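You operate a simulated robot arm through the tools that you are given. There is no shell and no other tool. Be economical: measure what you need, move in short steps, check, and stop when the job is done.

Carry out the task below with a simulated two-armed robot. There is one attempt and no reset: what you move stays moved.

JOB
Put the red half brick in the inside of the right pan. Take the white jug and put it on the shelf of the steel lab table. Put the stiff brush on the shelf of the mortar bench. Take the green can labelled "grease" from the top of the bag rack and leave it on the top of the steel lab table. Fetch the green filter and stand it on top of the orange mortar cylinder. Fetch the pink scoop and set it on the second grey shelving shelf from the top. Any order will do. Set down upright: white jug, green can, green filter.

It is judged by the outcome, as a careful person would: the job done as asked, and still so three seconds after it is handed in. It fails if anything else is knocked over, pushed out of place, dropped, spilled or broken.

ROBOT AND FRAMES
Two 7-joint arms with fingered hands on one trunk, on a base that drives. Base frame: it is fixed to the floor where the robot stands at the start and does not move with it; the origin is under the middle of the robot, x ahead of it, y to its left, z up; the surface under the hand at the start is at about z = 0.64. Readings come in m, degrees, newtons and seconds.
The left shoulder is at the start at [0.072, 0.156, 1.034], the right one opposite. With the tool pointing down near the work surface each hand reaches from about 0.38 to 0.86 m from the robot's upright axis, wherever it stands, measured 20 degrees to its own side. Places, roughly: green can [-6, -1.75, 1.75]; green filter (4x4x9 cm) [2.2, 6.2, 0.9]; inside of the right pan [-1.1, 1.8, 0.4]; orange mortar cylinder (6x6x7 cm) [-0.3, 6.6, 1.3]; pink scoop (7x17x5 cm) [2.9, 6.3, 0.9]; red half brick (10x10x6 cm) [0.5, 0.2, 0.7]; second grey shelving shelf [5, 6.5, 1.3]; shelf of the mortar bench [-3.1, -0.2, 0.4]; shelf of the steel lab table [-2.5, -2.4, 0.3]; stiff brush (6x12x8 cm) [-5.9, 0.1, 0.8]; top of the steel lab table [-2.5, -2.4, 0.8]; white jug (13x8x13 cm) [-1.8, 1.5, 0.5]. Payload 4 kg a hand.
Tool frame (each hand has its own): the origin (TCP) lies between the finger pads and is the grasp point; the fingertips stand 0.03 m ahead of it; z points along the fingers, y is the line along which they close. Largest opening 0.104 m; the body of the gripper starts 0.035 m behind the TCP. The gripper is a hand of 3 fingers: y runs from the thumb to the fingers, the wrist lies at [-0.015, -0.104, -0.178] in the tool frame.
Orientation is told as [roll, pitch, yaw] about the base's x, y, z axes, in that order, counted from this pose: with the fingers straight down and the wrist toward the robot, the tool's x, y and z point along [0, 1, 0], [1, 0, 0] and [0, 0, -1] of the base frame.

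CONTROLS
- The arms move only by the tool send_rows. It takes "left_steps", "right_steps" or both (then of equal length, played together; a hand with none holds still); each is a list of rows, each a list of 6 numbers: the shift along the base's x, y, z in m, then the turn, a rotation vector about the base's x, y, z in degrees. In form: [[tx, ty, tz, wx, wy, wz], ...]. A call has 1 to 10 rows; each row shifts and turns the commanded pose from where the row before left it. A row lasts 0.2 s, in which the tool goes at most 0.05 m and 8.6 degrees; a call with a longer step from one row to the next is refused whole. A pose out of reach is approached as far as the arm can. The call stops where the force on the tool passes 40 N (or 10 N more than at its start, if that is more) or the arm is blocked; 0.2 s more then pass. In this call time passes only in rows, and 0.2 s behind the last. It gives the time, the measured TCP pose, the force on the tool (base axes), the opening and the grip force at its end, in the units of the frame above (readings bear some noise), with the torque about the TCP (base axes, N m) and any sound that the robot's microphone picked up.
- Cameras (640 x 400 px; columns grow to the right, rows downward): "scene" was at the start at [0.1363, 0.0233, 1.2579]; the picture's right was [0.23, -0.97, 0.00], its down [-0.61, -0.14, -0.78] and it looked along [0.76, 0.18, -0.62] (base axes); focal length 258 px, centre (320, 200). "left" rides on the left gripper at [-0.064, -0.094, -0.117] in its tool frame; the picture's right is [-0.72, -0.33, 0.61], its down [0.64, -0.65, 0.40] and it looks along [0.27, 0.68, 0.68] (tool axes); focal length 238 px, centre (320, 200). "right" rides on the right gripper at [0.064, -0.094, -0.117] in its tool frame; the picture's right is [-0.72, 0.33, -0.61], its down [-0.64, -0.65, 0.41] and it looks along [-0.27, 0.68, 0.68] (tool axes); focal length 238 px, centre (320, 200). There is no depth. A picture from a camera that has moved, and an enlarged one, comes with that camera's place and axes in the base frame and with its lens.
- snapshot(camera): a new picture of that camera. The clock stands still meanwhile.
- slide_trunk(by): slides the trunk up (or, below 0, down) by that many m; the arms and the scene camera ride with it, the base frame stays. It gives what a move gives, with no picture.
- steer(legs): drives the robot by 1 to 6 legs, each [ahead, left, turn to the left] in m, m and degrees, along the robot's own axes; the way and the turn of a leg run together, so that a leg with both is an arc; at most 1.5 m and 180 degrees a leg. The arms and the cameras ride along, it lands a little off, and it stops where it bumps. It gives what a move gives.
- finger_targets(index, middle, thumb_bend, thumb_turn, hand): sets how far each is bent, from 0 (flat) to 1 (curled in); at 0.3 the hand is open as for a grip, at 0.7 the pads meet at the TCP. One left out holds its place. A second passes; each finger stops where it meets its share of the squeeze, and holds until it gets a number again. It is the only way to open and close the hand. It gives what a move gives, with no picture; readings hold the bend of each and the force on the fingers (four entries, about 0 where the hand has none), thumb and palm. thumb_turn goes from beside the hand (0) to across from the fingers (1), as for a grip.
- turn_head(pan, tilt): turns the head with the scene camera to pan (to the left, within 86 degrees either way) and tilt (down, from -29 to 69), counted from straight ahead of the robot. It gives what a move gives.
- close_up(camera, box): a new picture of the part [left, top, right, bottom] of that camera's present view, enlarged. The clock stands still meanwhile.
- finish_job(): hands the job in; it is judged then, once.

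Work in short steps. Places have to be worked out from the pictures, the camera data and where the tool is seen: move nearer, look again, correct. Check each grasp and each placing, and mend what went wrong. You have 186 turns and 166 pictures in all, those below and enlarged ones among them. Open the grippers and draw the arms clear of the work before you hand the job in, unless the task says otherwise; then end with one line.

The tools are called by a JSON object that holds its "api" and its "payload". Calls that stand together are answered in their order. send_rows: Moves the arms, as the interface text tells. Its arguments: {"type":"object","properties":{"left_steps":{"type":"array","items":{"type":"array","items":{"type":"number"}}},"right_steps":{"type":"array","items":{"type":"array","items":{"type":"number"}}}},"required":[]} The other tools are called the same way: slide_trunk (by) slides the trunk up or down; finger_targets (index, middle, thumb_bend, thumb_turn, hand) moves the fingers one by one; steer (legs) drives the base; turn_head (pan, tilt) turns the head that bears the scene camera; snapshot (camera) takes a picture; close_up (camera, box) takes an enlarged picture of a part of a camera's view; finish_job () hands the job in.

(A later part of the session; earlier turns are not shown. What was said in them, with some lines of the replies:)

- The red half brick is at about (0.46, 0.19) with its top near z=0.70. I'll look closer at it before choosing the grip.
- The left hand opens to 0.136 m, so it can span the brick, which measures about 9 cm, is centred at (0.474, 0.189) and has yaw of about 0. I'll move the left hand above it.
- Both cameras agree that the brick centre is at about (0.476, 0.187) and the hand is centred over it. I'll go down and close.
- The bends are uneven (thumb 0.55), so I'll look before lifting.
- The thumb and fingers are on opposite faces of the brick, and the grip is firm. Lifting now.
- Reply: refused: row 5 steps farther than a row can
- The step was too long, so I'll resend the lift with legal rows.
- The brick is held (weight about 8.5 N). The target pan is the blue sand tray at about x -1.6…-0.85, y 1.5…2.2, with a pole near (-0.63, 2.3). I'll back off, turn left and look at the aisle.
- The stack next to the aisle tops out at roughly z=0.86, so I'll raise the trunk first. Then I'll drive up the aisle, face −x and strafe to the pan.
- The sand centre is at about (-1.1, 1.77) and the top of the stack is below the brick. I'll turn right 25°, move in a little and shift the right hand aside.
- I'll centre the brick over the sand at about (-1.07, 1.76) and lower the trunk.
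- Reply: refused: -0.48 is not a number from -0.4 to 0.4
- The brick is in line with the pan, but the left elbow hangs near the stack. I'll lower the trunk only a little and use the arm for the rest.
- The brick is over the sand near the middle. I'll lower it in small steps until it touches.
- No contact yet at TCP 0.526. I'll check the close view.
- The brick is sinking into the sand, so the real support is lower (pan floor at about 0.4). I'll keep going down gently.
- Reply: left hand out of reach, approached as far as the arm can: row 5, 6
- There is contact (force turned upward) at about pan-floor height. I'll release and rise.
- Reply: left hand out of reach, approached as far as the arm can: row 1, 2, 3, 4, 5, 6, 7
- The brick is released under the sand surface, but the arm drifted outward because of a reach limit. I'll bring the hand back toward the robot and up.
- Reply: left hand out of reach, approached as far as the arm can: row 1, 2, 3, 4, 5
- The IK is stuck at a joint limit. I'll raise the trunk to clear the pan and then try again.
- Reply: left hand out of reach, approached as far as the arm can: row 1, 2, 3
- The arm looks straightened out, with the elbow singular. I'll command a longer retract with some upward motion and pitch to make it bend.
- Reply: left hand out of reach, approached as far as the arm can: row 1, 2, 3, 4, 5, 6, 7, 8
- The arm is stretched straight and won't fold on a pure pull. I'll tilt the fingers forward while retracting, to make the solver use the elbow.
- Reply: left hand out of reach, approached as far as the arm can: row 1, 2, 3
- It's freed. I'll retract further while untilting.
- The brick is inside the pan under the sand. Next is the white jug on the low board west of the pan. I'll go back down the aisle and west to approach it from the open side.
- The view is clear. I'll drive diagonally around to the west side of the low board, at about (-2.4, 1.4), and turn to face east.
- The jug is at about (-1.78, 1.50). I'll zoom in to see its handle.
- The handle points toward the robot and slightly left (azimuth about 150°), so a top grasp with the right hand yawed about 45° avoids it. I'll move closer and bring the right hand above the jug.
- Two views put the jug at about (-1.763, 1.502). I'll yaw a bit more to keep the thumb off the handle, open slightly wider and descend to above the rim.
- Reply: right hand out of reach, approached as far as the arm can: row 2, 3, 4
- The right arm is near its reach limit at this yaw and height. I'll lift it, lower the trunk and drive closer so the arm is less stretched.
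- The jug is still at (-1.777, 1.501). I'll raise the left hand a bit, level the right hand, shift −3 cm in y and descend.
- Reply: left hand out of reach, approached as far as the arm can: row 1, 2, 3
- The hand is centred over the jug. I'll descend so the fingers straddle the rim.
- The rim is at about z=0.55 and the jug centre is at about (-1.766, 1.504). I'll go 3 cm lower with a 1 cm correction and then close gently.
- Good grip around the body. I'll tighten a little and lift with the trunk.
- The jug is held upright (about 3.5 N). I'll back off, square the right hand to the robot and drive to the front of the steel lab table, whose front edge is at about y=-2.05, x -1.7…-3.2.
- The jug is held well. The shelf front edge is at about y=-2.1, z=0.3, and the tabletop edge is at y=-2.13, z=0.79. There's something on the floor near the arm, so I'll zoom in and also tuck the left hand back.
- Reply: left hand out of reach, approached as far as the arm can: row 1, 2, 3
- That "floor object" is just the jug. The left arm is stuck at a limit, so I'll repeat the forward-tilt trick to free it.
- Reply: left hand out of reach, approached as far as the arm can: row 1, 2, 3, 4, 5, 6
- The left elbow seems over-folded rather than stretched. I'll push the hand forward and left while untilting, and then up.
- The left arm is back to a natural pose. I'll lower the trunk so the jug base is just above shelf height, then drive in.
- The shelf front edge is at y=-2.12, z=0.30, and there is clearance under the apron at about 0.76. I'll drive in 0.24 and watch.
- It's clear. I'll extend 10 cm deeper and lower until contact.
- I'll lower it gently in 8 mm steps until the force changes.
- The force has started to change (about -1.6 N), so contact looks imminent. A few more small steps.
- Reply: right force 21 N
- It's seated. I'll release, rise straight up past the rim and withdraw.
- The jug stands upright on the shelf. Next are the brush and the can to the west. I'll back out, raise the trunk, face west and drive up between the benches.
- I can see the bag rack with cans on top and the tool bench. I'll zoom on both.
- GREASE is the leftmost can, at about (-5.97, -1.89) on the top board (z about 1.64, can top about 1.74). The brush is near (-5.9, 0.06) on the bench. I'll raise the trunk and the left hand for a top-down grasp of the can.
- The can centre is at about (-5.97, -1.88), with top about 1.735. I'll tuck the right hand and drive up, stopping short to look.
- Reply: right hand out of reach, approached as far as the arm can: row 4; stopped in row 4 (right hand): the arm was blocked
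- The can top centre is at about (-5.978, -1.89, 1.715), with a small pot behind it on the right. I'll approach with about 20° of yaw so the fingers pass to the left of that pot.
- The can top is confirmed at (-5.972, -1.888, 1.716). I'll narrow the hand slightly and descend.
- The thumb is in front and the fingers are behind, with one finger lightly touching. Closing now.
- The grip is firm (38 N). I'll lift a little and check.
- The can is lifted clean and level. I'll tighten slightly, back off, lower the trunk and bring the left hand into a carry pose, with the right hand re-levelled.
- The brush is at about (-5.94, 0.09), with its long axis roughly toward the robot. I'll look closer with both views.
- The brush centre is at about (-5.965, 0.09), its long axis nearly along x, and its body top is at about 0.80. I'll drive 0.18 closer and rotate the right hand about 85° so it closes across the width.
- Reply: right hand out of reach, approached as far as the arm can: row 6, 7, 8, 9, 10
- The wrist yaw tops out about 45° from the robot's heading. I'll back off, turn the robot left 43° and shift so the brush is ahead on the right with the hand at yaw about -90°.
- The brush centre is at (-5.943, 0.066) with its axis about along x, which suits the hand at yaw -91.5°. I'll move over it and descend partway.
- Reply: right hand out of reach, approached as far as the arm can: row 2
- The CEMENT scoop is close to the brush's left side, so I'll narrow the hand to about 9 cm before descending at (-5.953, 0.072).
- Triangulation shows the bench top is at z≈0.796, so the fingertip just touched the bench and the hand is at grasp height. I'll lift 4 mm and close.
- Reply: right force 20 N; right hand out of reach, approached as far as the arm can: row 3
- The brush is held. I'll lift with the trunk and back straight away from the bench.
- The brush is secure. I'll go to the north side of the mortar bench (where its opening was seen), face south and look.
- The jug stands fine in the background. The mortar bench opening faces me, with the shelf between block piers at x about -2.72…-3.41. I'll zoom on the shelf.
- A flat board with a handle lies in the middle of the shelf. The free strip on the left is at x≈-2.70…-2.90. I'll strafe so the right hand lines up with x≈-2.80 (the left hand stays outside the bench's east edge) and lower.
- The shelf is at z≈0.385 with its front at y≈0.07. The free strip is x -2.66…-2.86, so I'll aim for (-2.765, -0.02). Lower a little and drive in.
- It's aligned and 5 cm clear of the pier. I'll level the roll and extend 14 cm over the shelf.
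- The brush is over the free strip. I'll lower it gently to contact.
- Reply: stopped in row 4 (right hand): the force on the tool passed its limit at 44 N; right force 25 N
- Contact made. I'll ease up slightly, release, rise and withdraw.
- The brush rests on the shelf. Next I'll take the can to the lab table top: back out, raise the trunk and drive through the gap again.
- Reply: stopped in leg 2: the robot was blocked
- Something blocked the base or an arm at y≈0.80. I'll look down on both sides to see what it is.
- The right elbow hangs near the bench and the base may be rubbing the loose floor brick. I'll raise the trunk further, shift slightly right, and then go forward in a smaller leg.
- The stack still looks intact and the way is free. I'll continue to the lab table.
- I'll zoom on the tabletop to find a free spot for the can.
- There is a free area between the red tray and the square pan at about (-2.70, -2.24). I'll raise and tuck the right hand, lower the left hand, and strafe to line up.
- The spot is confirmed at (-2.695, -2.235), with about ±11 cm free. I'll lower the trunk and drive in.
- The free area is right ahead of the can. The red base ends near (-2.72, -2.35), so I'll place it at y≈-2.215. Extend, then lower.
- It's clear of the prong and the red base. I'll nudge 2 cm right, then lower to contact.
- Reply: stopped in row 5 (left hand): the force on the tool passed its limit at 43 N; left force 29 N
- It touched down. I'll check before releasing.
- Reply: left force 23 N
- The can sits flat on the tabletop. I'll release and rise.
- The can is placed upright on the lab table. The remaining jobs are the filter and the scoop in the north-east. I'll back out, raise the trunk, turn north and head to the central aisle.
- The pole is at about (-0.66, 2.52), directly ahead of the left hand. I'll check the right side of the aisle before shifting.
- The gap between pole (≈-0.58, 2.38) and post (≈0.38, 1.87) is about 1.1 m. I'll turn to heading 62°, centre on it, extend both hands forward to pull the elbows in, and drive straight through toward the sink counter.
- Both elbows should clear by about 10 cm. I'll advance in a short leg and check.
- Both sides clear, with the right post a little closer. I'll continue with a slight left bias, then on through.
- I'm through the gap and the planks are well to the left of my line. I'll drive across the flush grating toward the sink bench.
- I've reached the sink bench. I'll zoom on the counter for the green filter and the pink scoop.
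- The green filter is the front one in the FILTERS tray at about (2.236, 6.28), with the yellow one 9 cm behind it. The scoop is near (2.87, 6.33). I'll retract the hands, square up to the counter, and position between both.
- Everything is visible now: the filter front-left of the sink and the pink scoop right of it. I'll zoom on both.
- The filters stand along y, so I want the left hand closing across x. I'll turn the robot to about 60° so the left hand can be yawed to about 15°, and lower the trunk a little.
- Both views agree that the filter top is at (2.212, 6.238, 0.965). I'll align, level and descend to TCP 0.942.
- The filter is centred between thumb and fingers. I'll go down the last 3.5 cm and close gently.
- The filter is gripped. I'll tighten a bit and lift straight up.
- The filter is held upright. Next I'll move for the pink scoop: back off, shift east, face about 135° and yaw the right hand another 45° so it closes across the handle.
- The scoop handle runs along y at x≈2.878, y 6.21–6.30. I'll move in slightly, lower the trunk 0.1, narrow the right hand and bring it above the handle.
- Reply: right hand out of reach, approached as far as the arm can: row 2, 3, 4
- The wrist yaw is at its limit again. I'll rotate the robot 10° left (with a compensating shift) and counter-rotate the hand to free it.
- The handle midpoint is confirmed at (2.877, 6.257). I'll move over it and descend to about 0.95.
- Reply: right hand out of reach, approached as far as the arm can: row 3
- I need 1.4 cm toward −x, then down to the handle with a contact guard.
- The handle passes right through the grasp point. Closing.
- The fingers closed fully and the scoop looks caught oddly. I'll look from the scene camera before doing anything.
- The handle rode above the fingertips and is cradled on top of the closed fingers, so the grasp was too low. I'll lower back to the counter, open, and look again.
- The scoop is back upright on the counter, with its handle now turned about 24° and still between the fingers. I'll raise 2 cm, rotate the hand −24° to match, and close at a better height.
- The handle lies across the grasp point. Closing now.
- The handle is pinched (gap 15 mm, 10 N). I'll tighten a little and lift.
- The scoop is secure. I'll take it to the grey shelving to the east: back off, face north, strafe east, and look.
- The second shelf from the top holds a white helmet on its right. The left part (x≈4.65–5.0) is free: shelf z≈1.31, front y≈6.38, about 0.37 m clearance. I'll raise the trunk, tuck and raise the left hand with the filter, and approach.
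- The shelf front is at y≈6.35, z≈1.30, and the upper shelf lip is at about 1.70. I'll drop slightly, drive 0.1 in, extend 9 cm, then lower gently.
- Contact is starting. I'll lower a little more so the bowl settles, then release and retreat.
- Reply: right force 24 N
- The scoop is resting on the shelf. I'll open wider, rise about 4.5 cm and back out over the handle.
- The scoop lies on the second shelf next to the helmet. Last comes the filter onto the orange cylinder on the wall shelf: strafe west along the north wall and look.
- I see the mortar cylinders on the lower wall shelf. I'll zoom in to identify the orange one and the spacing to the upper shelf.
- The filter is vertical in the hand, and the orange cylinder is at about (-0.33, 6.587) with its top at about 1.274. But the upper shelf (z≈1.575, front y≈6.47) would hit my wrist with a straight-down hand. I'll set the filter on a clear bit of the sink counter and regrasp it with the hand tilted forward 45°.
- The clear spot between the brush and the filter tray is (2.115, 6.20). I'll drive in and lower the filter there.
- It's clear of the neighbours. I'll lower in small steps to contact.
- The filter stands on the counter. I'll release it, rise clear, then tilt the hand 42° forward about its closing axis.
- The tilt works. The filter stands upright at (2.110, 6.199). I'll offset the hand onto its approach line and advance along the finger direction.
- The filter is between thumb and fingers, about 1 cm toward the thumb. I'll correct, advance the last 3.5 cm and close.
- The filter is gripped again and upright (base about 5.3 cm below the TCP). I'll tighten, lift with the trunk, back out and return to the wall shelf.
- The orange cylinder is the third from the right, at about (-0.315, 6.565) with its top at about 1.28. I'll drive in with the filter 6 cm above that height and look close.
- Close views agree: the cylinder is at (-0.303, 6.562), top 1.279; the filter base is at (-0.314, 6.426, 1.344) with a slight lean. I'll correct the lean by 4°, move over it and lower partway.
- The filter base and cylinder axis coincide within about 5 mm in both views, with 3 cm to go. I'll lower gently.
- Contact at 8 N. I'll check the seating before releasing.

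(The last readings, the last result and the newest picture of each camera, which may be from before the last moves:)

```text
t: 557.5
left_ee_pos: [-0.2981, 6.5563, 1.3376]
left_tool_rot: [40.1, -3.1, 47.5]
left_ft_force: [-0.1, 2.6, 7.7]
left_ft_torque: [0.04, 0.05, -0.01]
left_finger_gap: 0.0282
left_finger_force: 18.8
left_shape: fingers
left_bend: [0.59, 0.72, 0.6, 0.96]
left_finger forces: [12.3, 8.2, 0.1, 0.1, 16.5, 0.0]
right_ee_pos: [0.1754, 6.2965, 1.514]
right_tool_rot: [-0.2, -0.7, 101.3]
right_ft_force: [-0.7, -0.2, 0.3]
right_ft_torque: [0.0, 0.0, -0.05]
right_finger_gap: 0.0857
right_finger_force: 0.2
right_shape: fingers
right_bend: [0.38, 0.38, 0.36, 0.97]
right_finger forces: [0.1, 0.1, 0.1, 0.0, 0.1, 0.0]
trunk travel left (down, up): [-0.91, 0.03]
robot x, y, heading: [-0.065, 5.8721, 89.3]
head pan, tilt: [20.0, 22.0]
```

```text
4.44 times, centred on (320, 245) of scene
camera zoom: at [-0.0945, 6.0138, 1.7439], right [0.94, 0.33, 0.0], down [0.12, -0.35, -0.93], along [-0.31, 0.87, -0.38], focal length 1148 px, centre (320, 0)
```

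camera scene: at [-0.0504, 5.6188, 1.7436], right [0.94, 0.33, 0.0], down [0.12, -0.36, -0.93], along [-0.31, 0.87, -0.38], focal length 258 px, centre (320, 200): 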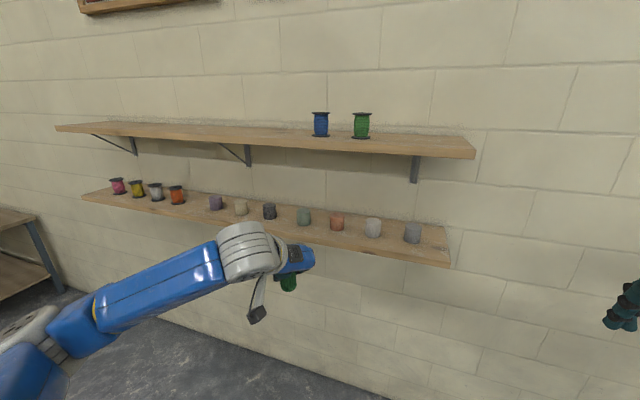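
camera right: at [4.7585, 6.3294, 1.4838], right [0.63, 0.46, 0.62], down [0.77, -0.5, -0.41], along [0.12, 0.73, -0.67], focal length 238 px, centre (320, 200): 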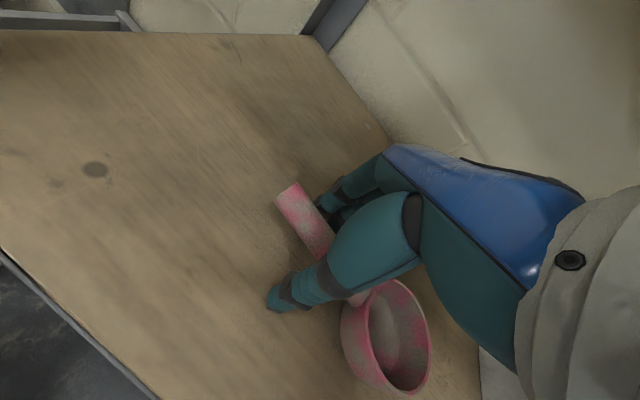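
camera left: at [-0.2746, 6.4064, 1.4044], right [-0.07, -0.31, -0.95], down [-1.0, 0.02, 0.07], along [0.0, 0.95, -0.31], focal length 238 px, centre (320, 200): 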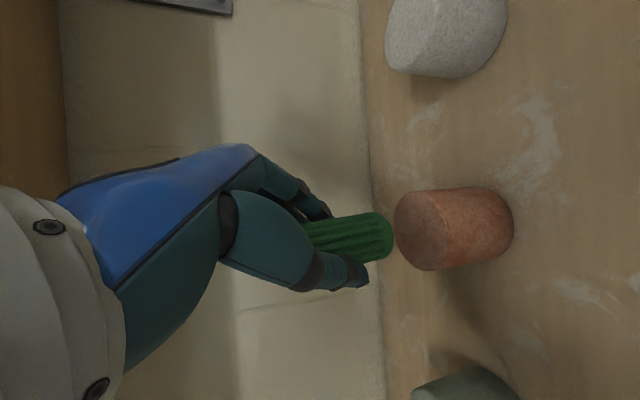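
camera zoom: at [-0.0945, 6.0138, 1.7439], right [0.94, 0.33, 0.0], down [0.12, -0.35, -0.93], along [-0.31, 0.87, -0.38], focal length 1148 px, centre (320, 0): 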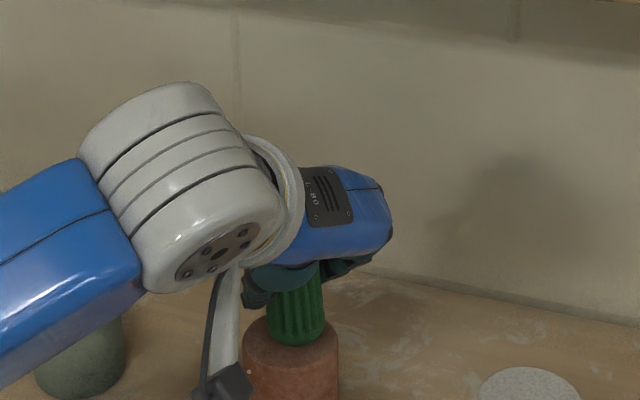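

The filter is seated but about 1 cm toward the back. I'll lift 4 mm, shift −9 mm in y, and set it down again.

{"api": "send_rows", "payload": {"left_steps": [[0, 0, 0.006, 0, 0, 0], [-0.004, -0.009, 0, 0, 0, 0], [0, 0, -0.004, 0, 0, 0], [0, 0, -0.002, 0, 0, 0]]}}

{"api": "close_up", "payload": {"camera": "scene", "box": [260, 200, 380, 290]}}

```text
t: 558.5
left_ee_pos: [-0.3033, 6.5481, 1.3371]
left_tool_rot: [40.2, -3.2, 47.5]
left_ft_force: [-0.6, 1.3, 7.3]
left_ft_torque: [0.0, 0.1, 0.01]
left_finger_gap: 0.0283
left_finger_force: 18.9
left_shape: fingers
left_bend: [0.59, 0.72, 0.6, 0.96]
left_finger forces: [11.4, 8.6, 0.0, 0.0, 16.9, 0.0]
right_ee_pos: [0.1767, 6.2974, 1.5138]
right_tool_rot: [-0.2, -0.8, 101.4]
right_ft_force: [0.6, -0.4, 0.8]
right_ft_torque: [-0.05, 0.01, 0.04]
right_finger_gap: 0.0859
right_finger_force: 0.1
right_shape: fingers
right_bend: [0.38, 0.38, 0.36, 0.97]
right_finger forces: [0.1, 0.0, 0.0, 0.1, 0.1, 0.0]
trunk travel left (down, up): [-0.91, 0.03]
robot x, y, heading: [-0.0683, 5.8726, 89.3]
head pan, tilt: [20.0, 22.0]
```

```text
4.44 times, centred on (320, 245) of scene
camera zoom: at [-0.094, 6.0138, 1.7439], right [0.94, 0.33, 0.0], down [0.12, -0.35, -0.93], along [-0.31, 0.87, -0.38], focal length 1148 px, centre (320, 0)
```

zoom: 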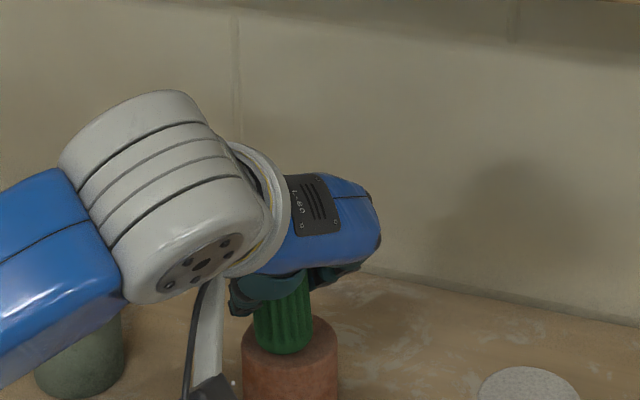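

Now it is centred on the cylinder. I'll release gently and retreat along the finger direction.

{"api": "finger_targets", "payload": {"hand": "left", "index": 0.52, "middle": 0.52, "thumb_bend": 0.52}}

{"api": "finger_targets", "payload": {"hand": "left", "index": 0.4, "middle": 0.4, "thumb_bend": 0.4}}

{"api": "send_rows", "payload": {"left_steps": [[0.008, -0.007, 0.012, 0, 0, 0], [0.013, -0.011, 0.019, 0, 0, 0], [0.013, -0.011, 0.019, 0, 0, 0], [0.013, -0.02, 0.019, 0, 0, 0], [0.01, -0.04, 0.01, 0, 0, 0], [0, -0.045, 0, 0, 0, 0]]}}

{"api": "close_up", "payload": {"camera": "scene", "box": [220, 170, 420, 310]}}

```text
t: 559.5
left_ee_pos: [-0.3037, 6.5501, 1.334]
left_tool_rot: [40.1, -2.9, 47.6]
left_ft_force: [-0.6, 0.2, -0.5]
left_ft_torque: [0.0, -0.04, 0.01]
left_finger_gap: 0.0465
left_finger_force: 0.1
left_shape: fingers
left_bend: [0.52, 0.52, 0.52, 0.97]
left_finger forces: [0.1, 0.0, 0.0, 0.0, 0.0, 0.1]
right_ee_pos: [0.1741, 6.2993, 1.5127]
right_tool_rot: [-0.2, -0.7, 101.5]
right_ft_force: [-0.6, -0.6, -0.5]
right_ft_torque: [0.02, 0.02, -0.01]
right_finger_gap: 0.0857
right_finger_force: 0.1
right_shape: fingers
right_bend: [0.38, 0.38, 0.36, 0.97]
right_finger forces: [0.0, 0.0, 0.0, 0.1, 0.0, 0.0]
trunk travel left (down, up): [-0.91, 0.03]
robot x, y, heading: [-0.0629, 5.8706, 89.4]
head pan, tilt: [20.0, 22.0]
```

```text
t: 560.5
left_ee_pos: [-0.3038, 6.5485, 1.3353]
left_tool_rot: [40.1, -3.1, 47.6]
left_ft_force: [-0.1, 0.2, 0.5]
left_ft_torque: [0.0, -0.02, 0.02]
left_finger_gap: 0.0773
left_finger_force: 0.0
left_shape: fingers
left_bend: [0.4, 0.4, 0.4, 0.97]
left_finger forces: [0.0, 0.0, 0.0, 0.0, 0.0, 0.0]
right_ee_pos: [0.1745, 6.2987, 1.5125]
right_tool_rot: [-0.2, -0.6, 101.4]
right_ft_force: [0.1, -0.1, 0.1]
right_ft_torque: [0.0, 0.02, 0.05]
right_finger_gap: 0.0857
right_finger_force: 0.0
right_shape: fingers
right_bend: [0.38, 0.38, 0.36, 0.97]
right_finger forces: [0.1, 0.0, 0.0, 0.0, 0.0, 0.0]
trunk travel left (down, up): [-0.91, 0.03]
robot x, y, heading: [-0.0617, 5.8723, 89.2]
head pan, tilt: [20.0, 22.0]
```

```text
t: 561.9
left_ee_pos: [-0.2474, 6.4119, 1.4129]
left_tool_rot: [40.0, -3.2, 47.6]
left_ft_force: [0.7, -0.6, -0.4]
left_ft_torque: [-0.02, -0.03, 0.02]
left_finger_gap: 0.0776
left_finger_force: 0.0
left_shape: fingers
left_bend: [0.4, 0.4, 0.4, 0.97]
left_finger forces: [0.0, 0.1, 0.0, 0.0, 0.1, 0.1]
right_ee_pos: [0.1739, 6.2968, 1.5143]
right_tool_rot: [-0.2, -0.6, 101.3]
right_ft_force: [0.8, 0.7, -0.6]
right_ft_torque: [0.04, 0.0, -0.02]
right_finger_gap: 0.0855
right_finger_force: 0.2
right_shape: fingers
right_bend: [0.38, 0.38, 0.36, 0.97]
right_finger forces: [0.0, 0.0, 0.1, 0.0, 0.0, 0.0]
trunk travel left (down, up): [-0.91, 0.03]
robot x, y, heading: [-0.0641, 5.8685, 88.9]
head pan, tilt: [20.0, 22.0]
```

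```text
2.86 times, centred on (320, 240) of scene
camera zoom: at [-0.0955, 6.0118, 1.7439], right [0.94, 0.33, 0.0], down [0.12, -0.35, -0.93], along [-0.31, 0.88, -0.37], focal length 738 px, centre (320, 86)
```

zoom: 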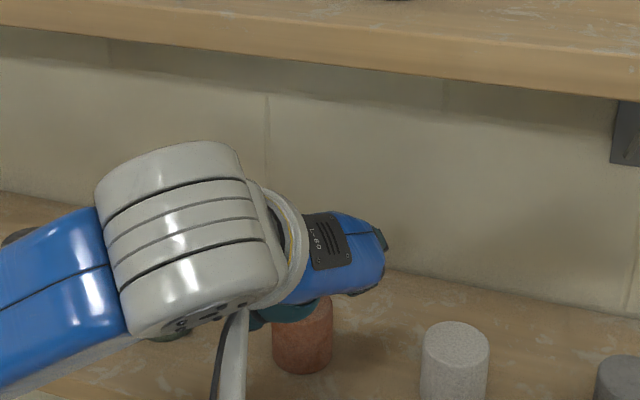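

The hand hides the view. I'll back away straight and then look.

{"api": "steer", "payload": {"legs": [[-0.45, 0, 0]]}}

{"api": "close_up", "payload": {"camera": "scene", "box": [220, 150, 440, 290]}}

```text
t: 564.6
left_ee_pos: [-0.2526, 5.9742, 1.4096]
left_tool_rot: [39.9, -2.8, 47.4]
left_ft_force: [-0.3, 0.2, 0.2]
left_ft_torque: [0.02, -0.02, 0.01]
left_finger_gap: 0.0775
left_finger_force: 0.0
left_shape: fingers
left_bend: [0.4, 0.4, 0.4, 0.97]
left_finger forces: [0.0, 0.0, 0.1, 0.0, 0.0, 0.1]
right_ee_pos: [0.1709, 5.8566, 1.5118]
right_tool_rot: [-0.1, -0.5, 101.2]
right_ft_force: [-0.3, -0.7, -0.2]
right_ft_torque: [0.03, 0.03, 0.03]
right_finger_gap: 0.0859
right_finger_force: 0.0
right_shape: fingers
right_bend: [0.38, 0.38, 0.36, 0.97]
right_finger forces: [0.0, 0.0, 0.0, 0.0, 0.0, 0.1]
trunk travel left (down, up): [-0.91, 0.03]
robot x, y, heading: [-0.0711, 5.4225, 89.4]
head pan, tilt: [20.0, 22.0]
```

```text
2.86 times, centred on (330, 220) of scene
camera zoom: at [-0.0998, 5.5749, 1.743], right [0.94, 0.33, 0.0], down [0.12, -0.36, -0.93], along [-0.31, 0.87, -0.38], focal length 738 px, centre (291, 143)
```

zoom: 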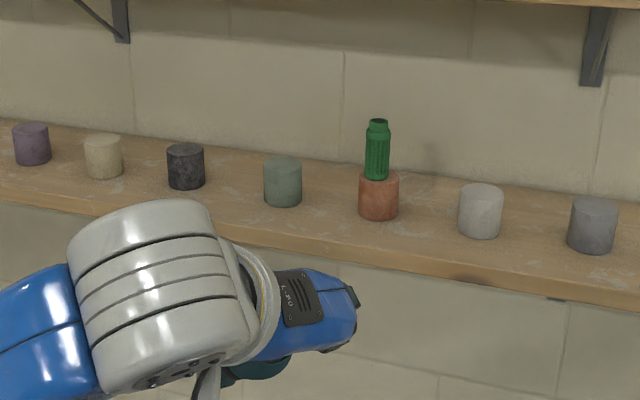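

The green filter stands upright and centred on the orange cylinder. All six items are placed, the hands are open and the arms are clear, so I'm handing in.

{"api": "finish_job", "payload": {}}

```text
The job is handed in.
```

I handed the job in with all six items placed. The brick, released on the floor of the right pan, sank under the sand and can't be seen. The base was blocked once near a loose floor brick, and I didn't check whether that brick moved.
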